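You operate a simulated robot arm through the tools that you are given. There is no shell and no other tool. Be economical: measure what you need, move in short steps, check, and stop when the job is done.

You run a simulated robot arm. Do the job below in one go: nothing can be reset, and whatever is moved stays where it is left.

## Task
Fit the brass ring and yellow cap on the threaded stub.
Fine: ring down on the shoulder, grease the centre hole from the yellow pot, yellow brush back in its cup, yellow cap on last. Set down upright: yellow brush. A coat counts when it lies all over at full strength: go over it till it gets no stronger.

It is judged by the outcome, as a careful person would: the job done as asked, and still so three seconds after it is handed in. It fails if anything else is knocked over, pushed out of place, dropped, spilled or broken. Lids that push on must go on centred and level and be pressed home; caps that screw on are set level and turned clockwise until they are tight.

## Robot
A 6-joint arm with a two-finger parallel gripper, fixed in place. Base frame: the origin is at the foot of the arm, x ahead of it, y to its left, z up; the work surface is at about z = 0.985. Lengths are in m, angles in degrees, forces in N, time in s.
With the tool pointing down near the work surface it reaches from about 0.18 to 0.62 m from the base axis. Its first joint turns from -66.0 to 66.0 degrees. Payload 2.7 kg.
The tool frame sits at the grasp point between the pads (the TCP): z along the fingers, y along the line on which they close. The tips reach 0.023 m beyond it. The gripper opens to 0.094 m. The fingers are 0.038 m wide and 0.01 m thick; the gripper's body (0.054 by 0.096 m) begins 0.039 m behind the TCP.
Orientation is that of the tool frame in the base frame, as a unit quaternion [x, y, z, w]. With the fingers straight down and closing along the base's y, the tool's x points along the base's -x, its y along +y and its z along -z.

## Interface
- The arm moves only by the tool servo_tool. Its argument "targets" is a list of rows, each a list of 7 numbers: the shift along the tool's x, y, z in mm, then the turn, a rotation vector about the tool's x, y, z in degrees, then the gripper command, from -1 (fully open) to 1 (shut), values between in proportion. In form: [[tx, ty, tz, wx, wy, wz, jaw], ...]. A call has 1 to 12 rows; each row shifts and turns the commanded pose from where the row before left it, along the tool's axes as they then stand. A row lasts 0.2 s, in which the tool goes at most 0.05 m and 8.6 degrees; a call with a longer step from one row to the next is refused whole, and so is a gripper value outside its range. A pose out of reach is approached as far as the arm can. The call stops where the force on the tool passes 40 N (or 10 N more than at its start, if that is more) or the arm is blocked; 0.2 s more then pass. Each finger travels about 0.045 m/s and halts on what it meets, pressing with about 26 N; the grip force reading is that of the motor and also rises with nothing between the fingers. The clock runs only during rows and for 0.2 s after the last one: add rows that do not move to give the fingers time. The reply holds the time, the measured pose of the TCP, the force on the tool along the base axes, the opening and the grip force, in the units named above and with some noise, with the torque about the TCP (base axes, N m) and any sound that the robot's microphone picked up.
- Cameras (640 x 400 px; columns grow to the right, rows downward): "scene" is fixed at [0.0802, -0.4329, 1.4106]; the picture's right is [0.75, -0.66, 0.00], its down [-0.33, -0.37, -0.87] and it looks along [0.58, 0.65, -0.49] (base axes); focal length 258 px, centre (320, 200). "wrist" rides on the gripper at [0.086, 0.016, -0.074] in the tool frame; the picture's right is [-0.18, 0.98, 0.00], its down [-0.58, -0.11, -0.81] and it looks along [-0.79, -0.15, 0.59] (tool axes); focal length 243 px, centre (320, 200). There is no depth. A picture from a camera that has moved, and an enlarged one, comes with that camera's place and axes in the base frame and with its lens.
- get_image(camera): a new picture of that camera. The clock stands still meanwhile.
- inspect(camera, box): a new picture of the part [left, top, right, bottom] of that camera's present view, enlarged. The clock stands still meanwhile.
- hand_in(): hands the job in; it is judged then, once.

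Go step by step. Nothing tells you positions but the pictures and the camera data: compare them with the known pose of the tool, close in by small moves and look again before you grip or let go. The budget is 120 turns and 76 pictures, counting those below and the enlarged ones. Unless the task says otherwise, let go and move clear before handing in, and close with one line.

The tools are called as a command line: name --pt "numbers of a row" for each row, then --argument value for the rest, lists and objects as JSON in quotes. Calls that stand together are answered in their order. servo_tool: Moves the arm, as the interface text tells. Its arguments: {"type":"object","properties":{"targets":{"type":"array","items":{"type":"array","items":{"type":"number"}}}},"required":["targets"]} The other tools are called the same way: get_image (camera) takes a picture; inspect (camera, box) takes an enlarged picture of a part of a camera's view; hand_in () hands the job in.

At the start:

```text
clock: 0.0
ee_pos: [0.3454, 0.0065, 1.3198]
orientation: [0.0, 1.0, 0.0, 0.0]
wrist_force: [-0.3, -0.2, -0.4]
ft_torque: [-0.01, -0.01, -0.01]
finger_gap: 0.0941
grasp_force: 0.1
```

scene: 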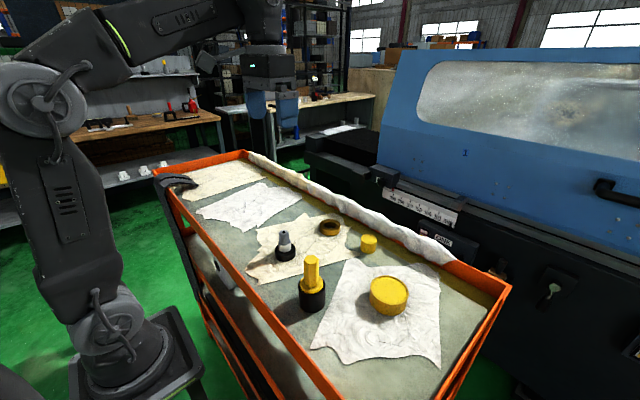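
wrist: 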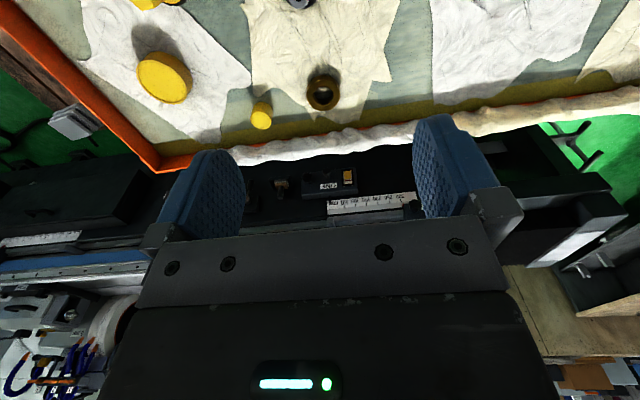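

I see a trolley with a threaded stub, a brass ring, a small yellow cap, a yellow brush in a black cup and a large yellow pot. I'll enlarge the views to locate them.

inspect --camera "scene" --box '[230, 200, 450, 338]'

inspect --camera "wrist" --box '[80, 0, 400, 200]'

```text
2.90 times, centred on (340, 269) of scene
camera zoom: at [0.0802, -0.4329, 1.4106], right [0.75, -0.66, 0.0], down [-0.33, -0.37, -0.87], along [0.58, 0.65, -0.49], focal length 748 px, centre (262, 0)
```

zoom: 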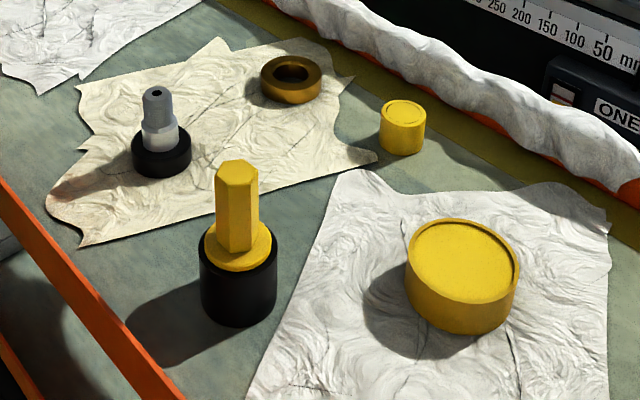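

```text
2.00 times, centred on (240, 100) of wrist
camera zoom: at [0.2587, 0.0228, 1.3944], right [0.18, 0.98, 0.0], down [0.58, -0.11, 0.81], along [0.79, -0.15, -0.59], focal length 485 px, centre (480, 400)
```

zoom: 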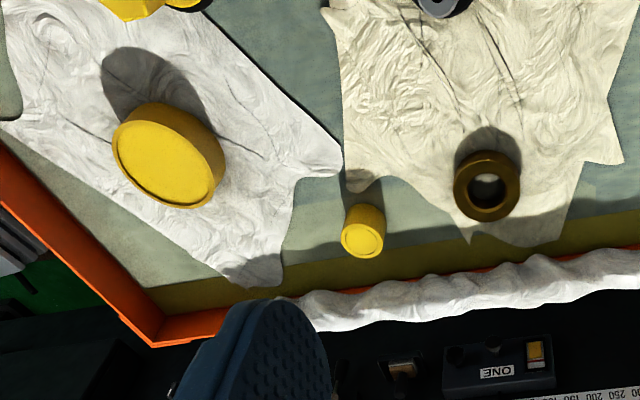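

The stub is near (0.334, -0.023), the ring near (0.49, -0.015), the cap near (0.506, -0.137), the brush near (0.291, -0.172) and the pot near (0.41, -0.267). I'll move lower for a closer wrist view.

servo_tool --pt "9 -5 35 0 0 0 -1" --pt "9 -5 35 0 0 0 -1" --pt "9 -5 35 0 0 0 -1" --pt "9 -5 35 0 0 0 -1" --pt "9 -6 35 0 0 0 -1"

get_image --camera "wrist"

```text
clock: 1.2
ee_pos: [0.2998, -0.0195, 1.1467]
orientation: [0.0, 1.0, -0.002, 0.001]
wrist_force: [0.0, 0.7, -0.1]
ft_torque: [0.01, 0.01, -0.04]
finger_gap: 0.0939
grasp_force: 0.0
```

```text
71 pictures are left
camera wrist: at [0.2136, -0.0023, 1.2204], right [0.18, 0.98, 0.0], down [0.58, -0.11, 0.81], along [0.79, -0.15, -0.59], focal length 243 px, centre (320, 200)
```

wrist: 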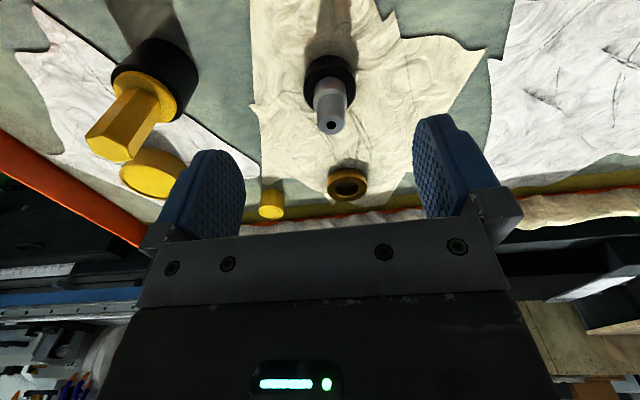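

inspect --camera "wrist" --box '[240, 30, 440, 210]'

inspect --camera "wrist" --box '[70, 20, 250, 220]'

```text
2.22 times, centred on (340, 120) of wrist
camera zoom: at [0.2136, -0.0023, 1.2204], right [0.18, 0.98, 0.0], down [0.58, -0.11, 0.81], along [0.79, -0.15, -0.59], focal length 539 px, centre (276, 378)
```

zoom: 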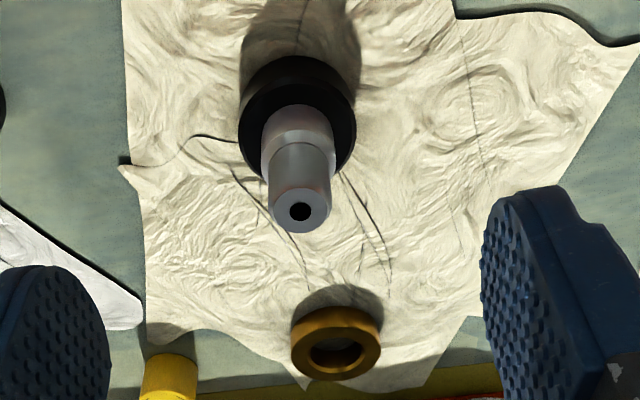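

```text
2.00 times, centred on (160, 120) of wrist
camera zoom: at [0.2136, -0.0023, 1.2204], right [0.18, 0.98, 0.0], down [0.58, -0.11, 0.81], along [0.79, -0.15, -0.59], focal length 485 px, centre (640, 360)
```

zoom: 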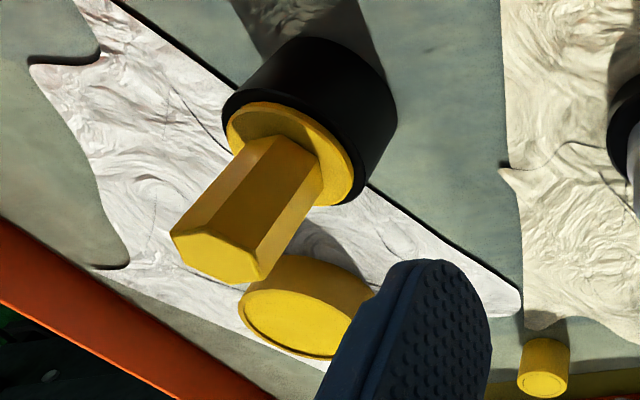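

Triangulating, the stub top is at about (0.335, -0.016, 1.056) and the ring at about (0.482, -0.014). I'll move above the ring and look again.

servo_tool --pt "-36 1 0 0 0 0 -1" --pt "-36 1 0 0 0 0 -1" --pt "-36 1 0 0 0 0 -1" --pt "-36 1 0 0 0 0 -1" --pt "-38 2 20 0 0 0 -1" --pt "0 0 26 0 0 0 -1" --pt "0 0 0 0 0 0 -1"

get_image --camera "wrist"

inspect --camera "scene" --box '[240, 140, 440, 300]'

```text
clock: 2.8
ee_pos: [0.4826, -0.013, 1.0991]
orientation: [-0.001, 1.0, 0.0, 0.0]
wrist_force: [0.2, 0.0, -0.9]
ft_torque: [-0.01, 0.0, -0.02]
finger_gap: 0.094
grasp_force: 0.0
```

```text
68 pictures are left
camera wrist: at [0.3954, 0.0033, 1.1734], right [0.18, 0.98, 0.0], down [0.58, -0.11, 0.81], along [0.79, -0.15, -0.59], focal length 243 px, centre (320, 200)
```

wrist: 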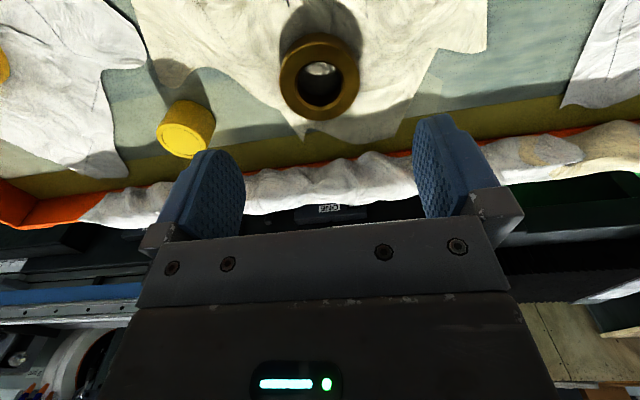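

```text
2.50 times, centred on (340, 220) of scene
camera zoom: at [0.0802, -0.4329, 1.4106], right [0.75, -0.66, 0.0], down [-0.33, -0.37, -0.87], along [0.58, 0.65, -0.49], focal length 645 px, centre (270, 150)
```

zoom: 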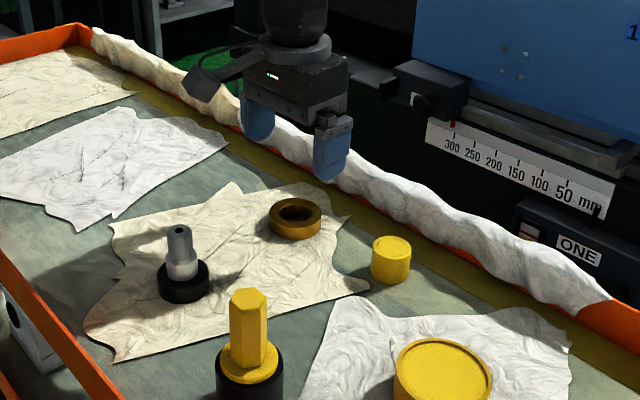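

The ring is centred under the tool at about (0.482, -0.013) with an outer diameter of about 56 mm. I'll descend around it and stop just above the cloth.

servo_tool --pt "0 0 25 0 0 0 -1" --pt "0 0 25 0 0 0 -1" --pt "0 0 20 0 0 0 -1" --pt "0 0 10 0 0 0 -1" --pt "0 0 4 0 0 0 -1" --pt "0 0 0 0 0 0 -1"

get_image --camera "wrist"

```text
clock: 4.2
ee_pos: [0.4821, -0.0126, 1.0164]
orientation: [0.0, 1.0, 0.0, 0.0]
wrist_force: [0.2, 0.3, -0.9]
ft_torque: [0.0, 0.01, 0.0]
finger_gap: 0.094
grasp_force: 0.1
```

```text
66 pictures are left
camera wrist: at [0.3955, 0.0031, 1.0902], right [0.18, 0.98, 0.0], down [0.58, -0.11, 0.81], along [0.79, -0.15, -0.59], focal length 243 px, centre (320, 200)
```

wrist: 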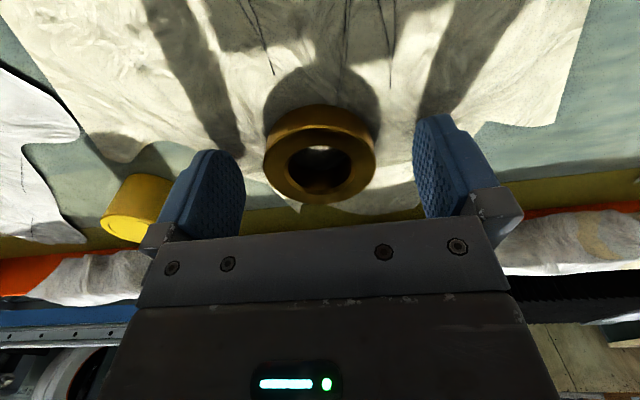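

The ring sits between the fingers and the cap is clear of them. I'll go down 3 mm and close.

servo_tool --pt "0 0 3 0 0 0 -1" --pt "0 0 0 0 0 0 0" --pt "0 0 0 0 0 0 0.4" --pt "0 0 0 0 0 0 1" --pt "0 0 0 0 0 0 1" --pt "0 0 0 0 0 0 1"

get_image --camera "wrist"

```text
clock: 5.6
ee_pos: [0.4814, -0.0126, 1.0119]
orientation: [-0.001, 1.0, -0.001, 0.0]
wrist_force: [1.1, 0.2, 0.2]
ft_torque: [-0.03, -0.07, 0.01]
finger_gap: 0.0573
grasp_force: 26.1
```

```text
65 pictures are left
camera wrist: at [0.3955, 0.0031, 1.0871], right [0.18, 0.98, 0.0], down [0.58, -0.11, 0.81], along [0.79, -0.15, -0.59], focal length 243 px, centre (320, 200)
```

wrist: 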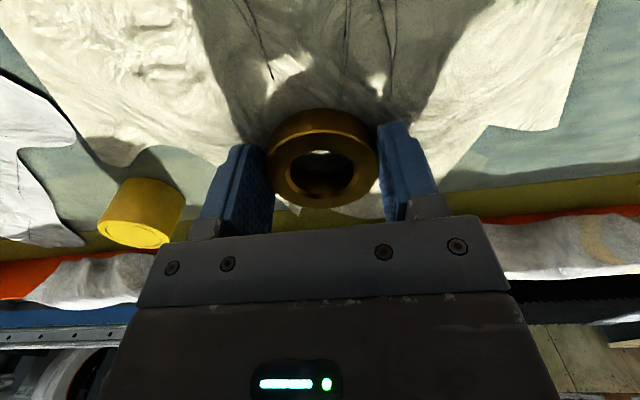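

The ring is held. I'll lift it and move over to the stub's area.

servo_tool --pt "0 0 -20 0 0 0 1" --pt "0 0 -40 0 0 0 1" --pt "0 0 -40 0 0 0 1" --pt "0 0 -30 0 0 0 1" --pt "40 0 0 0 0 0 1" --pt "40 0 0 0 0 0 1" --pt "40 0 0 0 0 0 1" --pt "26 -3 0 0 0 0 1" --pt "0 0 0 0 0 0 1" --pt "0 0 0 0 0 0 1"

get_image --camera "wrist"

inspect --camera "scene" --box '[220, 140, 380, 268]'

```text
clock: 7.8
ee_pos: [0.3352, -0.0144, 1.1413]
orientation: [-0.001, 1.0, 0.0, 0.0]
wrist_force: [0.4, -0.4, -3.2]
ft_torque: [0.0, 0.01, 0.02]
finger_gap: 0.0575
grasp_force: 26.2
```

```text
64 pictures are left
camera wrist: at [0.2488, 0.0011, 1.2154], right [0.18, 0.98, 0.0], down [0.58, -0.11, 0.81], along [0.79, -0.15, -0.59], focal length 243 px, centre (320, 200)
```

wrist: 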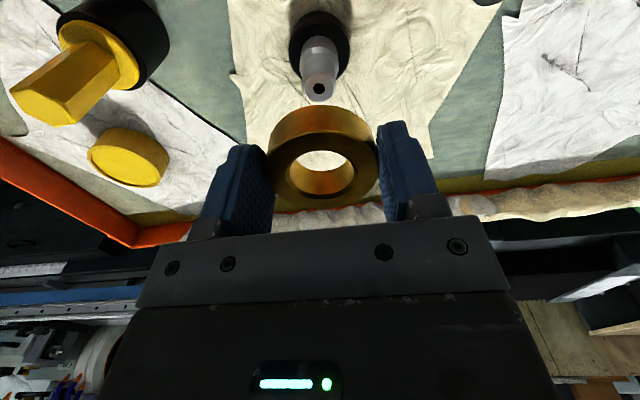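

```text
3.12 times, centred on (300, 204) of scene
camera zoom: at [0.0802, -0.4329, 1.4106], right [0.75, -0.66, 0.0], down [-0.33, -0.37, -0.87], along [0.58, 0.65, -0.49], focal length 807 px, centre (382, 188)
```

zoom: 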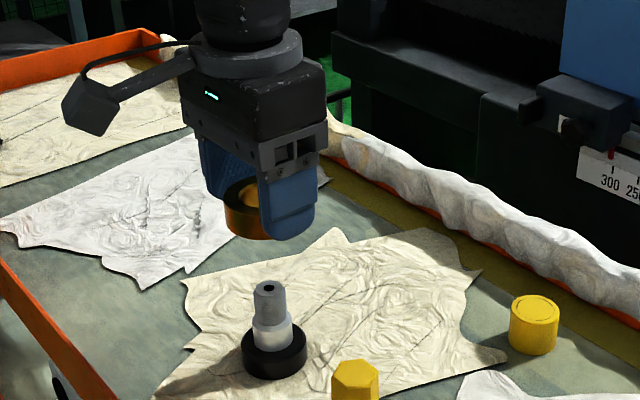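

inspect --camera "wrist" --box '[250, 0, 410, 220]'

```text
1.82 times, centred on (330, 110) of wrist
camera zoom: at [0.2488, 0.0011, 1.2154], right [0.18, 0.98, 0.0], down [0.58, -0.11, 0.81], along [0.79, -0.15, -0.59], focal length 441 px, centre (302, 364)
```

zoom: 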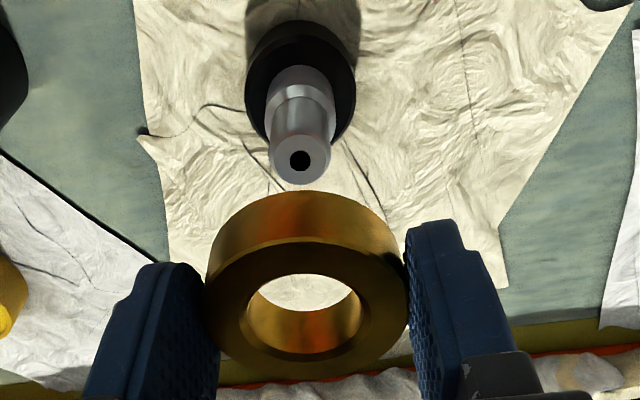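

The ring's centre appears to sit about 5 mm ahead of the TCP, and the stub axis is at about (0.336, -0.0155). I'll shift by that and lower to just above the stub top to check.

servo_tool --pt "5 -1 20 0 0 0 1" --pt "0 0 15 0 0 0 1" --pt "0 0 10 0 0 0 1" --pt "0 0 0 0 0 0 1"

inspect --camera "wrist" --box '[250, 0, 410, 220]'

inspect --camera "scene" --box '[240, 180, 340, 268]'

```text
clock: 8.8
ee_pos: [0.3315, -0.0156, 1.0966]
orientation: [0.0, 1.0, 0.0, 0.0]
wrist_force: [-0.8, -1.1, -3.1]
ft_torque: [-0.02, 0.01, 0.0]
finger_gap: 0.0572
grasp_force: 26.2
```

```text
1.82 times, centred on (330, 110) of wrist
camera zoom: at [0.2446, -0.0003, 1.1708], right [0.18, 0.98, 0.0], down [0.58, -0.11, 0.81], along [0.79, -0.15, -0.59], focal length 441 px, centre (302, 364)
```

zoom: 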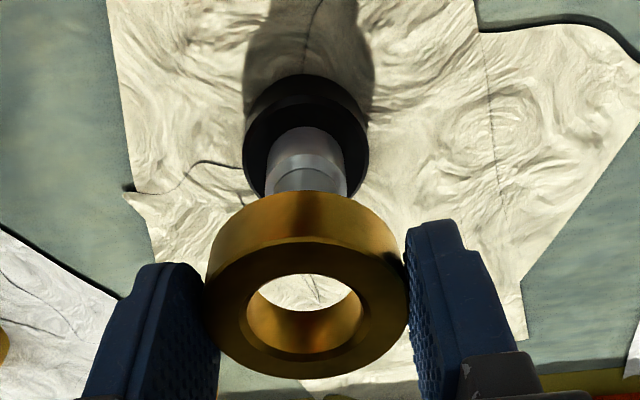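

```text
4.55 times, centred on (290, 224) of scene
camera zoom: at [0.0802, -0.4329, 1.4106], right [0.75, -0.66, 0.0], down [-0.33, -0.37, -0.87], along [0.58, 0.65, -0.49], focal length 1173 px, centre (456, 91)
```

zoom: 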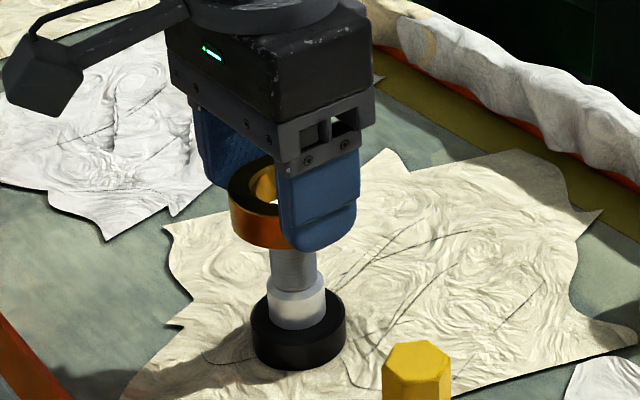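

The ring and stub axes agree to within about 1 mm. I'll lower it over the thread in small steps.

servo_tool --pt "-0.8 0 8 0 0 0 1" --pt "0 0 8 0 0 0 1" --pt "0 0 8 0 0 0 1" --pt "0 0 0 0 0 0 1"

inspect --camera "wrist" --box '[250, 0, 410, 220]'

inspect --camera "scene" --box '[240, 180, 340, 268]'

```text
clock: 9.8
ee_pos: [0.3336, -0.0161, 1.0737]
orientation: [0.0, 1.0, 0.001, 0.0]
wrist_force: [0.3, -0.9, -2.8]
ft_torque: [0.01, 0.02, -0.02]
finger_gap: 0.0576
grasp_force: 25.5
```

```text
1.82 times, centred on (330, 110) of wrist
camera zoom: at [0.2463, -0.0008, 1.1476], right [0.18, 0.98, 0.0], down [0.58, -0.11, 0.81], along [0.79, -0.15, -0.59], focal length 441 px, centre (302, 364)
```

zoom: 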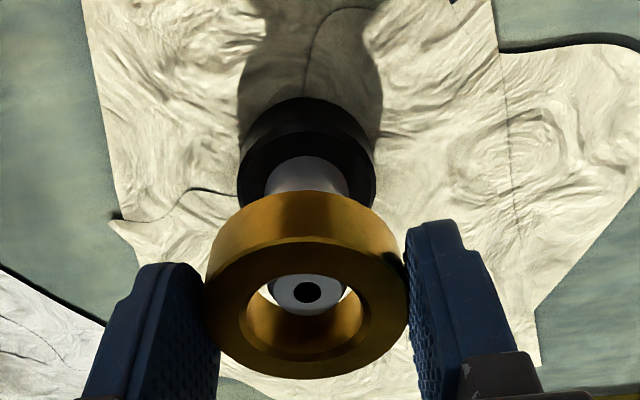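

```text
4.55 times, centred on (290, 224) of scene
camera zoom: at [0.0802, -0.4329, 1.4106], right [0.75, -0.66, 0.0], down [-0.33, -0.37, -0.87], along [0.58, 0.65, -0.49], focal length 1173 px, centre (456, 91)
```

zoom: 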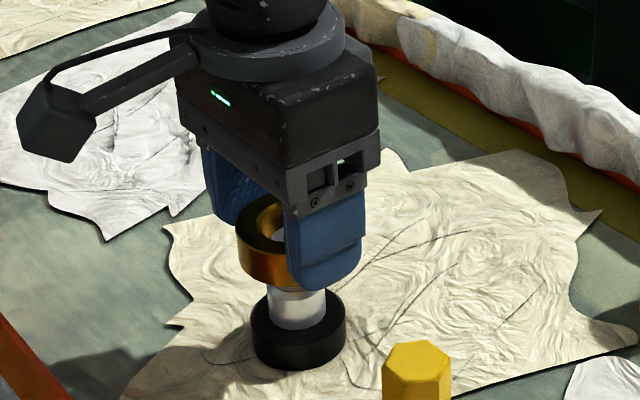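

The stub top shows inside the ring hole with a small fore-aft offset. I'll shift back about 1.3 mm and continue down gently.

servo_tool --pt "1.3 0.3 4 0 0 0 1" --pt "0 0 6 0 0 0 1" --pt "0 0 6 0 0 0 1" --pt "0 0 5 0 0 0 1" --pt "0 0 0 0 0 0 1"

inspect --camera "wrist" --box '[250, 0, 410, 220]'

inspect --camera "scene" --box '[240, 180, 340, 268]'

```text
clock: 11.0
ee_pos: [0.3317, -0.0173, 1.0518]
orientation: [0.0, 1.0, 0.0, 0.0]
wrist_force: [1.1, -0.2, -1.8]
ft_torque: [0.01, 0.01, -0.03]
finger_gap: 0.0575
grasp_force: 26.0
```

```text
1.82 times, centred on (330, 110) of wrist
camera zoom: at [0.2451, -0.0008, 1.1265], right [0.18, 0.98, 0.0], down [0.58, -0.11, 0.81], along [0.79, -0.15, -0.59], focal length 441 px, centre (302, 364)
```

zoom: 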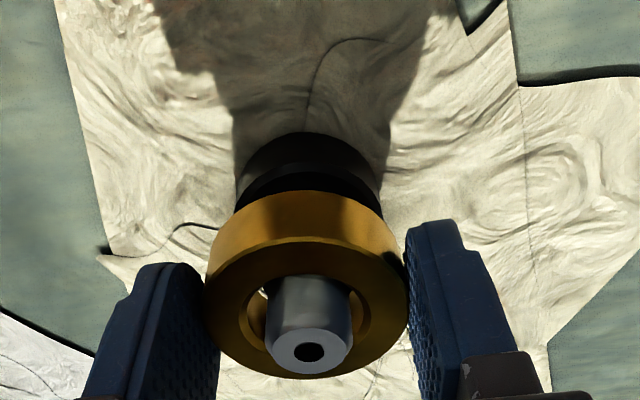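

```text
4.55 times, centred on (290, 224) of scene
camera zoom: at [0.0802, -0.4329, 1.4106], right [0.75, -0.66, 0.0], down [-0.33, -0.37, -0.87], along [0.58, 0.65, -0.49], focal length 1173 px, centre (456, 91)
```

zoom: 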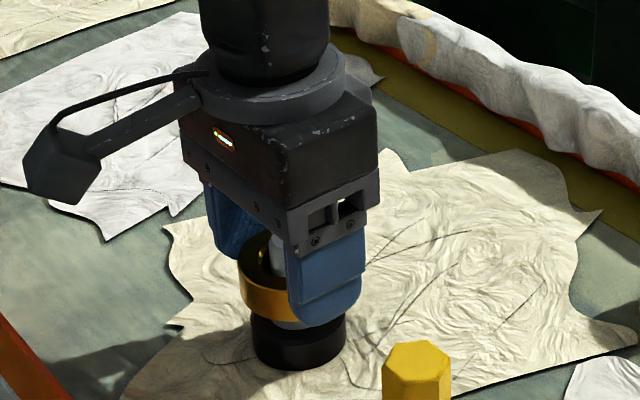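

The thread sits slightly off in the hole. I'll shift the ring by -1.5 mm in x and +1 mm in y and check again.

servo_tool --pt "1.5 1 0 0 0 0 1" --pt "0 0 4 0 0 0 1" --pt "0 0 0 0 0 0 1"

inspect --camera "wrist" --box '[270, 110, 370, 210]'

inspect --camera "scene" --box '[265, 205, 325, 255]'

```text
clock: 11.8
ee_pos: [0.3303, -0.016, 1.0484]
orientation: [-0.001, 1.0, 0.001, 0.0]
wrist_force: [-0.9, 0.3, -2.7]
ft_torque: [-0.02, 0.02, 0.0]
finger_gap: 0.0574
grasp_force: 25.7
```

```text
4.00 times, centred on (320, 160) of wrist
camera zoom: at [0.2435, 0.0, 1.1226], right [0.18, 0.98, 0.0], down [0.58, -0.11, 0.81], along [0.79, -0.15, -0.59], focal length 970 px, centre (320, 360)
```

zoom: 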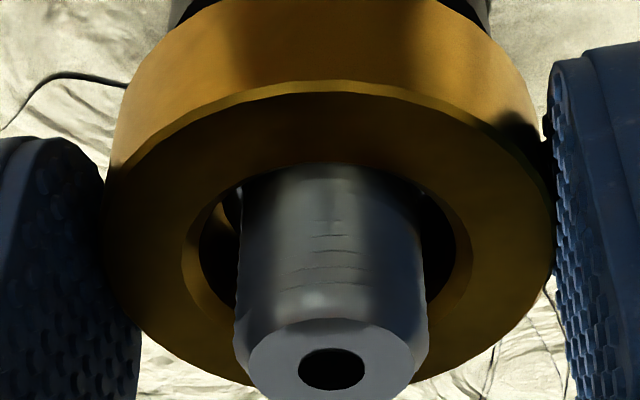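

```text
8.00 times, centred on (295, 230) of scene
camera zoom: at [0.0802, -0.4329, 1.4106], right [0.75, -0.66, 0.0], down [-0.33, -0.37, -0.87], along [0.58, 0.65, -0.49], focal length 2065 px, centre (520, -40)
```

zoom: 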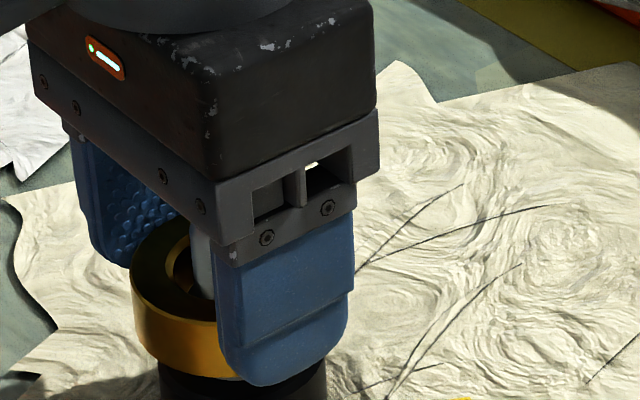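

The stub is centred sideways in the bore. I'll lower the ring in small steps until it meets the shoulder.

servo_tool --pt "0 0 3 0 0 0 1" --pt "0 0 3 0 0 0 1" --pt "0 0 3 0 0 0 1" --pt "0 0 0 0 0 0 1"

inspect --camera "scene" --box '[250, 200, 330, 260]'

inspect --camera "wrist" --box '[260, 80, 380, 220]'

```text
clock: 12.8
ee_pos: [0.3301, -0.0159, 1.0396]
orientation: [0.0, 1.0, 0.0, 0.001]
wrist_force: [1.1, -0.3, -2.7]
ft_torque: [-0.02, 0.03, 0.01]
finger_gap: 0.0575
grasp_force: 26.0
```

```text
6.67 times, centred on (290, 230) of scene
camera zoom: at [0.0802, -0.4329, 1.4106], right [0.75, -0.66, 0.0], down [-0.33, -0.37, -0.87], along [0.58, 0.65, -0.49], focal length 1721 px, centre (520, 0)
```

zoom: 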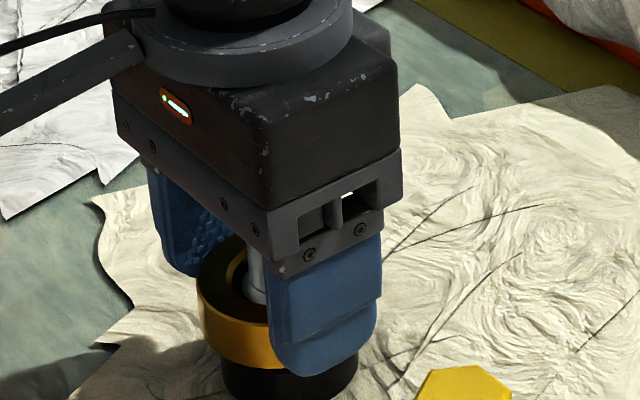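

```text
2.86 times, centred on (320, 150) of wrist
camera zoom: at [0.2433, 0.0003, 1.1133], right [0.18, 0.98, 0.0], down [0.58, -0.11, 0.81], along [0.79, -0.15, -0.59], focal length 693 px, centre (320, 343)
```

zoom: 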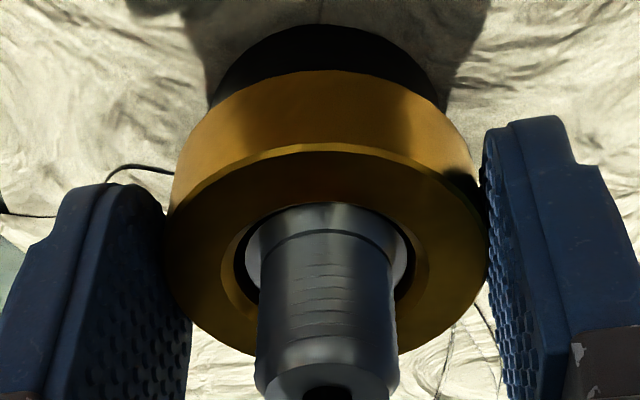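

The white pilot is now entering the bore, well aligned. I'll continue down slowly.

servo_tool --pt "0 0 1.5 0 0 0 1" --pt "0 0 1.5 0 0 0 1" --pt "0 0 1.5 0 0 0 1" --pt "0 0 0 0 0 0 1"

inspect --camera "wrist" --box '[260, 80, 380, 220]'

```text
clock: 13.8
ee_pos: [0.3304, -0.016, 1.0346]
orientation: [0.0, 1.0, 0.0, 0.0]
wrist_force: [-0.9, 2.9, 6.0]
ft_torque: [0.12, 0.1, -0.03]
finger_gap: 0.0575
grasp_force: 26.0
```

```text
2.86 times, centred on (320, 150) of wrist
camera zoom: at [0.2432, 0.0, 1.109], right [0.18, 0.98, 0.0], down [0.58, -0.11, 0.81], along [0.79, -0.15, -0.59], focal length 693 px, centre (320, 343)
```

zoom: 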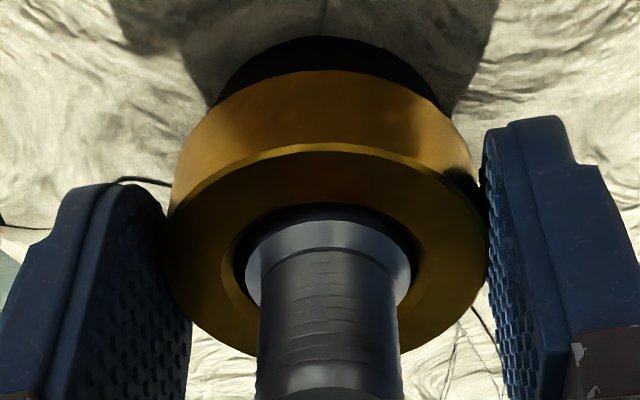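

I've met contact at about 9 N. I'll probe slightly with a tiny +y relief to see whether it is seated.

servo_tool --pt "0 0.4 0.5 0 0 0 1" --pt "0 0 0.7 0 0 0 1" --pt "0 0 0 0 0 0 1"

inspect --camera "scene" --box '[265, 205, 325, 255]'

```text
clock: 14.6
ee_pos: [0.3303, -0.0165, 1.0344]
orientation: [0.0, 1.0, 0.0, 0.002]
wrist_force: [-0.7, -6.8, 19.5]
ft_torque: [0.02, 0.1, 0.04]
finger_gap: 0.0573
grasp_force: 25.7
```

```text
8.00 times, centred on (295, 230) of scene
camera zoom: at [0.0799, -0.4331, 1.4106], right [0.75, -0.66, 0.0], down [-0.33, -0.37, -0.87], along [0.58, 0.65, -0.49], focal length 2065 px, centre (520, -40)
```

zoom: 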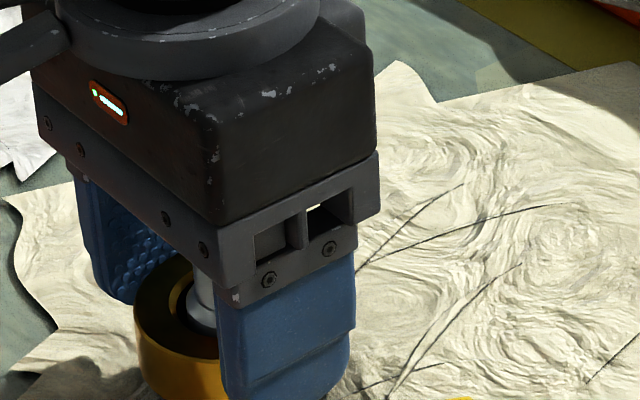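

The ring doesn't descend further and the torque is small, so it looks seated. I'll relieve the pressure, open and retreat upward.

servo_tool --pt "0 -0.2 -1.4 0 0 0 1" --pt "0 0 0 0 0 0 0.2" --pt "0 0 0 0 0 0 -0.3" --pt "0 0 0 0 0 0 -1" --pt "0 0 0 0 0 0 -1" --pt "0 0 0 0 0 0 -1"

servo_tool --pt "0 0 -15 0 0 0 -1" --pt "0 0 -30 0 0 0 -1" --pt "0 0 -35 0 0 0 -1" --pt "20 0 -20 0 0 0 -1" --pt "0 0 0 0 0 0 -1"

inspect --camera "scene" --box '[250, 195, 330, 265]'

get_image --camera "wrist"

```text
clock: 16.0
ee_pos: [0.329, -0.0165, 1.0346]
orientation: [0.0, 1.0, 0.0, 0.0]
wrist_force: [-0.2, -0.3, -0.5]
ft_torque: [0.04, 0.0, 0.01]
finger_gap: 0.0939
grasp_force: 0.1
```

```text
clock: 17.2
ee_pos: [0.3096, -0.015, 1.134]
orientation: [0.0, 1.0, 0.0, 0.0]
wrist_force: [0.0, 0.4, 0.8]
ft_torque: [0.01, -0.01, 0.01]
finger_gap: 0.0942
grasp_force: 0.1
```

```text
5.71 times, centred on (290, 230) of scene
camera zoom: at [0.0802, -0.4329, 1.4106], right [0.75, -0.66, 0.0], down [-0.33, -0.37, -0.87], along [0.58, 0.65, -0.49], focal length 1475 px, centre (491, 29)
```

zoom: 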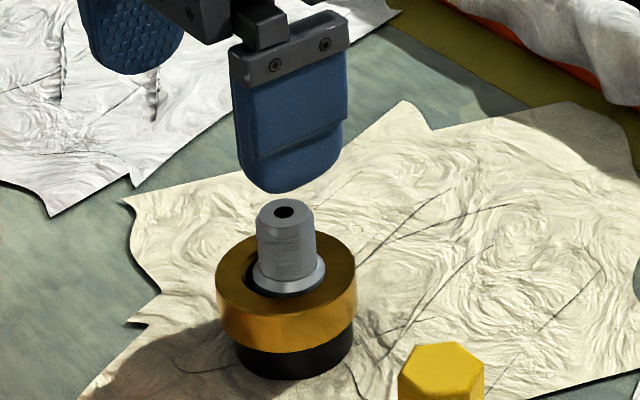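

```text
48 pictures are left
camera wrist: at [0.2229, 0.0002, 1.2084], right [0.18, 0.98, 0.0], down [0.58, -0.11, 0.81], along [0.79, -0.15, -0.59], focal length 243 px, centre (320, 200)
```

wrist: 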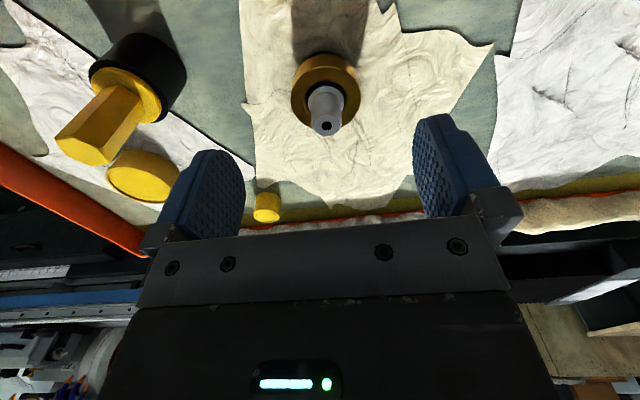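

inspect --camera "scene" --box '[272, 222, 320, 266]'

inspect --camera "wrist" --box '[280, 40, 370, 140]'

```text
9.09 times, centred on (296, 244) of scene
camera zoom: at [0.0802, -0.4329, 1.4106], right [0.75, -0.66, 0.0], down [-0.33, -0.37, -0.87], along [0.58, 0.65, -0.49], focal length 2346 px, centre (538, -200)
```

zoom: 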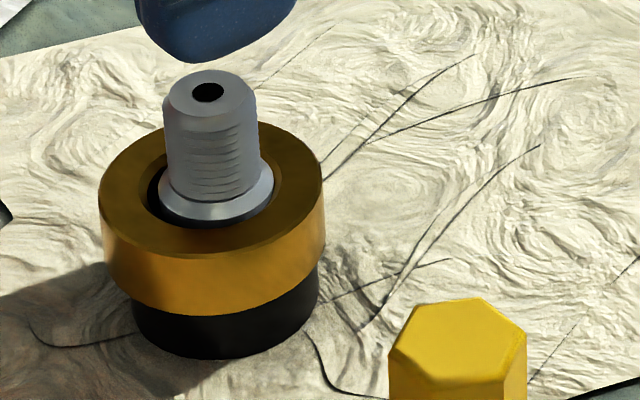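

```text
4.00 times, centred on (325, 90) of wrist
camera zoom: at [0.2229, 0.0002, 1.2084], right [0.18, 0.98, 0.0], down [0.58, -0.11, 0.81], along [0.79, -0.15, -0.59], focal length 970 px, centre (300, 640)
```

zoom: 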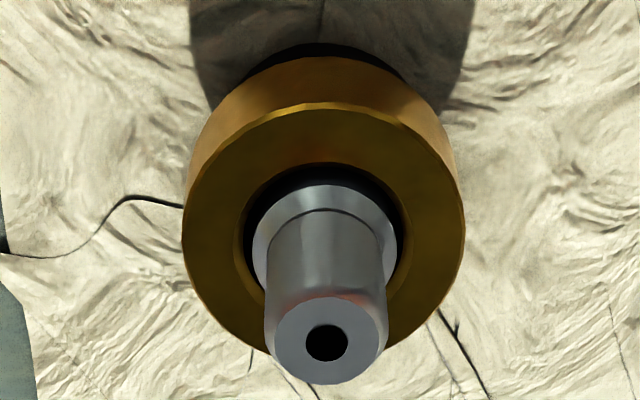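

The ring is level and flat on the black shoulder. Next is the brush, whose handle top is near (0.298, -0.161, 1.095). I'll move behind and above it for a look.

servo_tool --pt "10 0 -20 0 0 0 -1" --pt "10 -35 0 0 0 0 -1" --pt "10 -35 0 0 0 0 -1" --pt "10 -40 0 0 0 0 -1" --pt "5 -38 0 0 0 0 -1" --pt "0 0 0 0 0 0 -1"

inspect --camera "wrist" --box '[200, 0, 440, 200]'

inspect --camera "scene" --box '[280, 240, 350, 320]'

```text
clock: 18.6
ee_pos: [0.2646, -0.1643, 1.1539]
orientation: [0.0, 1.0, 0.0, 0.0]
wrist_force: [-0.2, 0.4, 0.5]
ft_torque: [-0.02, -0.04, 0.0]
finger_gap: 0.0941
grasp_force: 0.0
```

```text
2.00 times, centred on (320, 100) of wrist
camera zoom: at [0.1776, -0.1483, 1.2285], right [0.18, 0.98, 0.0], down [0.58, -0.11, 0.81], along [0.79, -0.15, -0.59], focal length 485 px, centre (320, 400)
```

zoom: 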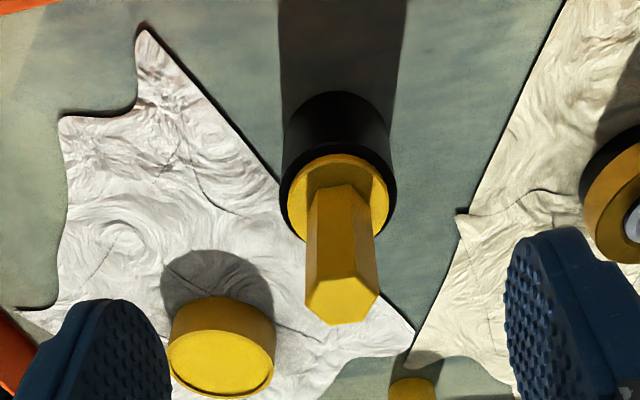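

```text
5.00 times, centred on (315, 280) of scene
camera zoom: at [0.0802, -0.4329, 1.4106], right [0.75, -0.66, 0.0], down [-0.33, -0.37, -0.87], along [0.58, 0.65, -0.49], focal length 1290 px, centre (345, -200)
```

zoom: 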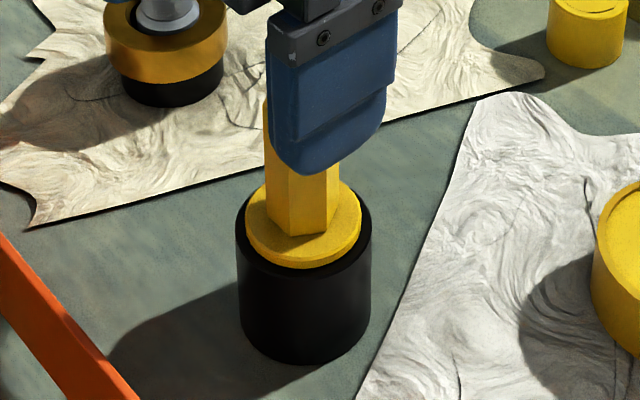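

I'll zoom in on the hex top to get its orientation.

inspect --camera "wrist" --box '[295, 75, 355, 170]'

```text
4.21 times, centred on (325, 122) of wrist
camera zoom: at [0.1776, -0.1483, 1.2285], right [0.18, 0.98, 0.0], down [0.58, -0.11, 0.81], along [0.79, -0.15, -0.59], focal length 1022 px, centre (299, 526)
```

zoom: 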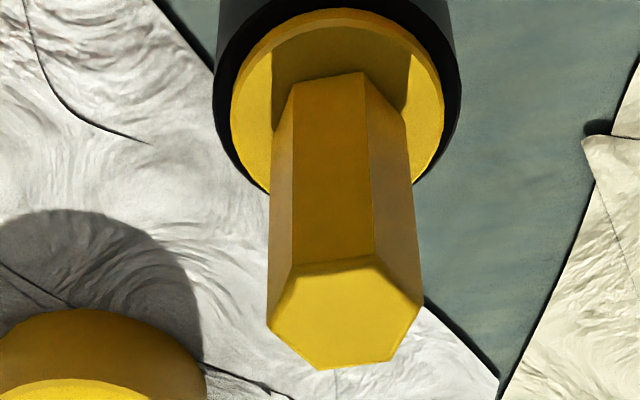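

The hex flats are normal to about -2°, 58° and 118° in the base frame, centred at about (0.297, -0.163), and 24 mm across flats. I'll check whether the pot is open, then turn the tool -28° about its z above the handle.

inspect --camera "scene" --box '[360, 265, 420, 325]'

servo_tool --pt "-10 0 0 0 0 -7 -1" --pt "-10 0 0 0 0 -7 -1" --pt "-10 0 0 0 0 -7 -1" --pt "-3 0 0 0 0 -7 -1" --pt "0 0 0 0 0 0 -1"

get_image --camera "wrist"

```text
6.67 times, centred on (390, 295) of scene
camera zoom: at [0.0802, -0.4329, 1.4106], right [0.75, -0.66, 0.0], down [-0.33, -0.37, -0.87], along [0.58, 0.65, -0.49], focal length 1721 px, centre (-147, -433)
```

zoom: 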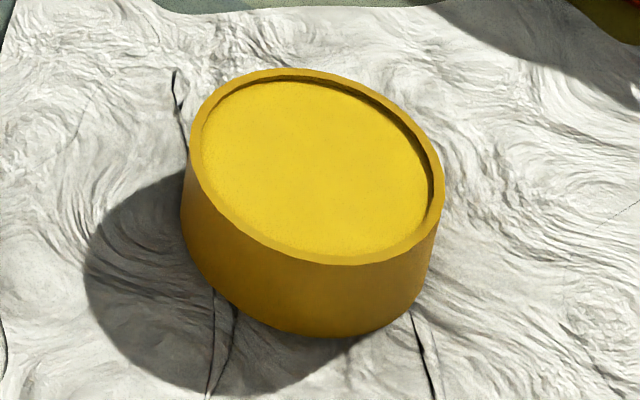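

```text
clock: 19.8
ee_pos: [0.2964, -0.1593, 1.1544]
orientation: [-0.243, 0.97, 0.001, 0.0]
wrist_force: [-0.5, 0.3, -0.1]
ft_torque: [0.03, 0.0, 0.0]
finger_gap: 0.0943
grasp_force: 0.0
```

```text
41 pictures are left
camera wrist: at [0.2124, -0.1859, 1.229], right [-0.3, 0.95, 0.0], down [0.56, 0.18, 0.81], along [0.77, 0.24, -0.59], focal length 243 px, centre (320, 200)
```

wrist: 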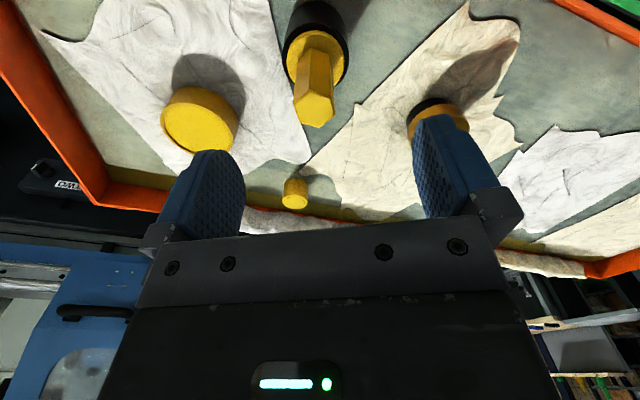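

The pot is open, with grease slightly below its rim. I'll centre over the handle and descend around it to above the flange.

servo_tool --pt "0.8 -4 10 0 0 0 -1" --pt "0 0 25 0 0 0 -1" --pt "0 0 25 0 0 0 -1" --pt "0 0 15 0 0 0 -1" --pt "0 0 8 0 0 0 -1" --pt "0 0 0 0 0 0 -1"

get_image --camera "wrist"

inspect --camera "scene" --box '[270, 220, 360, 320]'

```text
clock: 21.2
ee_pos: [0.2961, -0.1618, 1.0718]
orientation: [-0.242, 0.97, 0.0, 0.0]
wrist_force: [0.7, 0.1, 0.0]
ft_torque: [-0.01, 0.01, -0.01]
finger_gap: 0.0941
grasp_force: 0.0
```

```text
40 pictures are left
camera wrist: at [0.2124, -0.1887, 1.1455], right [-0.3, 0.95, 0.0], down [0.56, 0.18, 0.81], along [0.77, 0.24, -0.59], focal length 243 px, centre (320, 200)
```

wrist: 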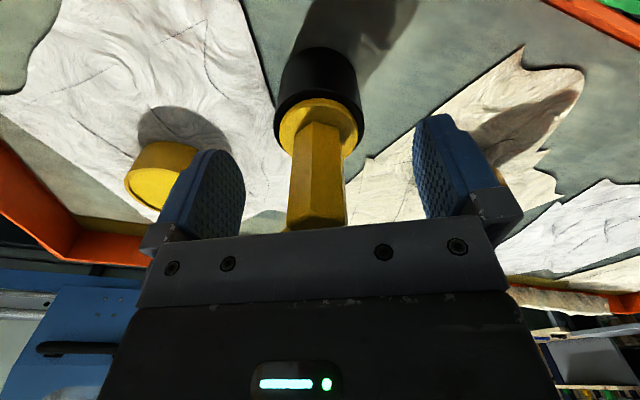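

```text
4.00 times, centred on (315, 270) of scene
camera zoom: at [0.0802, -0.4329, 1.4106], right [0.75, -0.66, 0.0], down [-0.33, -0.37, -0.87], along [0.58, 0.65, -0.49], focal length 1032 px, centre (340, -80)
```

zoom: 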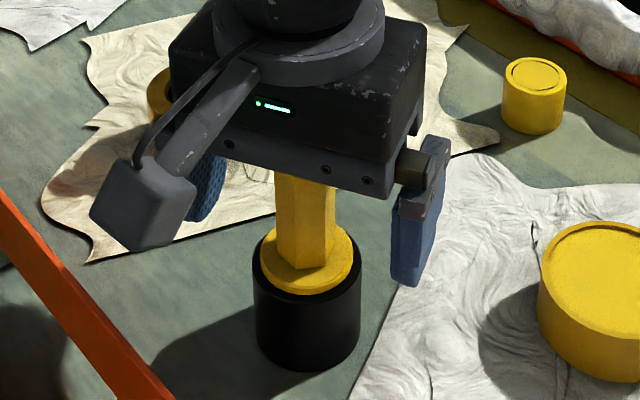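

The handle is centred between the fingers. I'll go down 4 mm and close.

servo_tool --pt "0 0 4 0 0 0 -1" --pt "0 0 0 0 0 0 0" --pt "0 0 0 0 0 0 0.3" --pt "0 0 0 0 0 0 0.6" --pt "0 0 0 0 0 0 1" --pt "0 0 0 0 0 0 1" --pt "0 0 0 0 0 0 1"

get_image --camera "wrist"

```text
clock: 22.8
ee_pos: [0.2971, -0.1626, 1.0675]
orientation: [-0.242, 0.97, 0.0, 0.001]
wrist_force: [-0.6, 0.1, 2.1]
ft_torque: [0.02, -0.02, 0.0]
finger_gap: 0.0237
grasp_force: 25.7
```

```text
38 pictures are left
camera wrist: at [0.2131, -0.1884, 1.1419], right [-0.3, 0.95, 0.0], down [0.56, 0.18, 0.81], along [0.77, 0.24, -0.59], focal length 243 px, centre (320, 200)
```

wrist: 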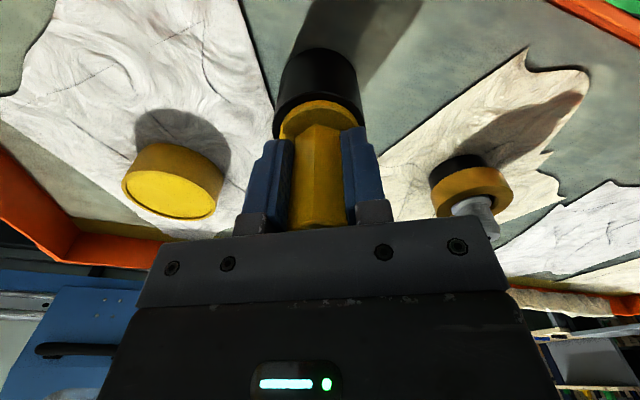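

The handle is gripped squarely at 23.7 mm. I'll note the cup pose as TCP (0.297, -0.162, 1.0675) and lift straight up.

servo_tool --pt "0 0 -10 0 0 0 1" --pt "0 0 -20 0 0 0 1" --pt "0 0 -30 0 0 0 1" --pt "0 0 -30 0 0 0 1" --pt "0 0 -20 0 0 0 1" --pt "0 0 0 0 0 0 1"

inspect --camera "scene" --box '[260, 180, 400, 320]'

```text
clock: 24.2
ee_pos: [0.2971, -0.1642, 1.1797]
orientation: [-0.242, 0.97, -0.001, 0.0]
wrist_force: [-0.6, 0.3, 0.0]
ft_torque: [-0.01, 0.01, 0.01]
finger_gap: 0.0235
grasp_force: 25.6
```

```text
2.86 times, centred on (330, 250) of scene
camera zoom: at [0.0802, -0.4329, 1.4106], right [0.75, -0.66, 0.0], down [-0.33, -0.37, -0.87], along [0.58, 0.65, -0.49], focal length 737 px, centre (291, 57)
```

zoom: 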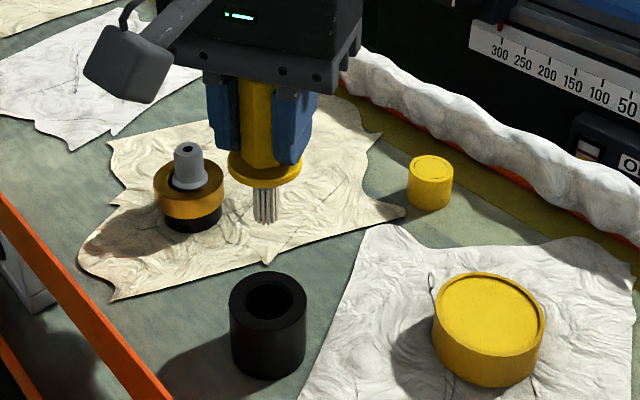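

inspect --camera "scene" --box '[295, 195, 345, 245]'

inspect --camera "wrist" --box '[200, 0, 420, 240]'

```text
8.00 times, centred on (320, 220) of scene
camera zoom: at [0.0802, -0.4329, 1.4106], right [0.75, -0.66, 0.0], down [-0.33, -0.37, -0.87], along [0.58, 0.65, -0.49], focal length 2065 px, centre (320, 40)
```

zoom: 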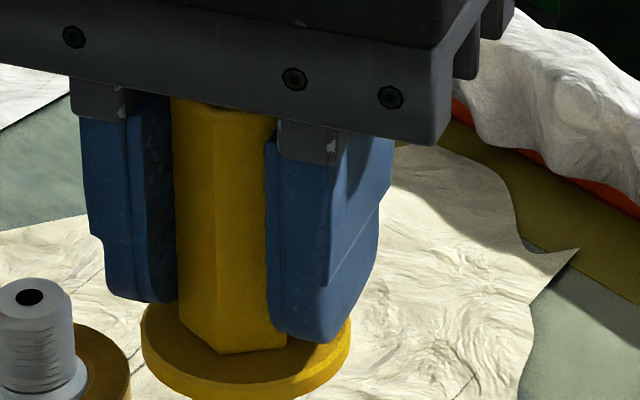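

```text
1.67 times, centred on (310, 120) of wrist
camera zoom: at [0.2131, -0.1898, 1.2536], right [-0.3, 0.95, 0.0], down [0.56, 0.18, 0.81], along [0.77, 0.24, -0.59], focal length 404 px, centre (337, 333)
```

zoom: 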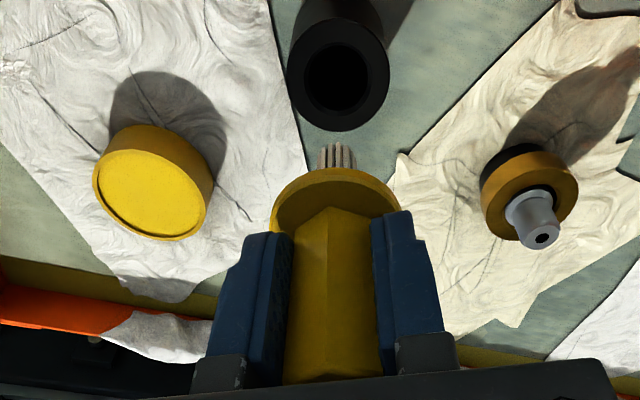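

The bristle tip is about 80 mm below the TCP. The pot's top is centred at about (0.4115, -0.262) with its rim at z ≈ 1.015. I'll carry the brush over the pot.

servo_tool --pt "-13.8 -35 0 0 0 0 1" --pt "-13.8 -35 0 0 0 0 1" --pt "-13.8 -35 0 0 0 0 1" --pt "-13.8 -35 0 0 0 0 1" --pt "0 0 30 0 0 0 1" --pt "0 0 30 0 0 0 1" --pt "0 0 5 0 0 0 1" --pt "0 0 0 0 0 0 1"

inspect --camera "scene" --box '[350, 230, 450, 330]'

get_image --camera "wrist"

```text
clock: 26.0
ee_pos: [0.4123, -0.2628, 1.1131]
orientation: [-0.241, 0.97, 0.001, 0.0]
wrist_force: [1.0, 0.3, -0.6]
ft_torque: [-0.03, 0.0, 0.04]
finger_gap: 0.0236
grasp_force: 25.8
```

```text
4.00 times, centred on (400, 280) of scene
camera zoom: at [0.0802, -0.4329, 1.4106], right [0.75, -0.66, 0.0], down [-0.33, -0.37, -0.87], along [0.58, 0.65, -0.49], focal length 1032 px, centre (0, -120)
```

zoom: 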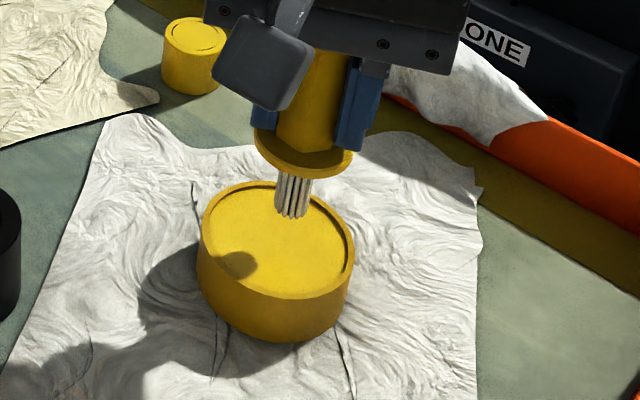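

```text
33 pictures are left
camera wrist: at [0.3285, -0.2889, 1.1876], right [-0.3, 0.95, 0.0], down [0.56, 0.18, 0.81], along [0.77, 0.24, -0.59], focal length 243 px, centre (320, 200)
```

wrist: 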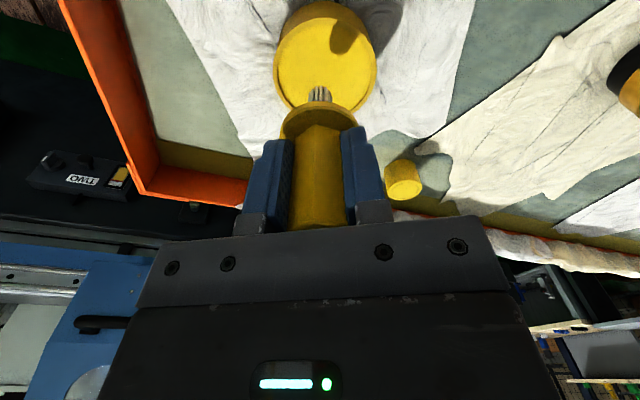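

The tip should move about 8 mm towards the robot to be centred in the pot. I'll do that and dip slowly.

servo_tool --pt "7 3.7 10 0 0 0 1" --pt "0 0 8 0 0 0 1" --pt "0 0 5 0 0 0 1" --pt "0 0 3 0 0 0 1" --pt "0 0 0 0 0 0 1"

inspect --camera "scene" --box '[350, 230, 450, 330]'

```text
clock: 27.2
ee_pos: [0.4055, -0.2609, 1.0888]
orientation: [-0.242, 0.97, -0.002, 0.002]
wrist_force: [0.3, -0.6, 20.3]
ft_torque: [0.02, -0.05, -0.01]
finger_gap: 0.024
grasp_force: 26.1
```

```text
4.00 times, centred on (400, 280) of scene
camera zoom: at [0.0799, -0.4327, 1.4107], right [0.75, -0.66, 0.0], down [-0.33, -0.37, -0.87], along [0.58, 0.65, -0.49], focal length 1032 px, centre (0, -120)
```

zoom: 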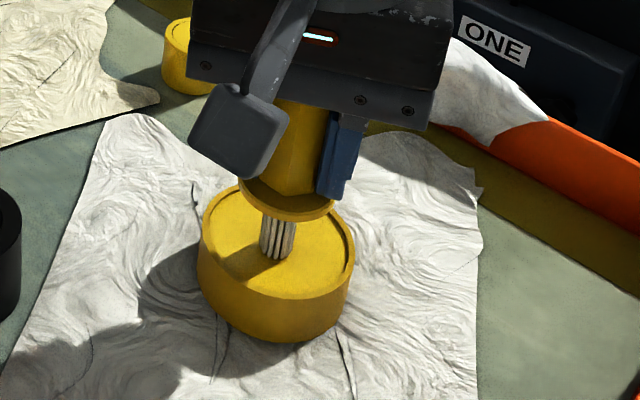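

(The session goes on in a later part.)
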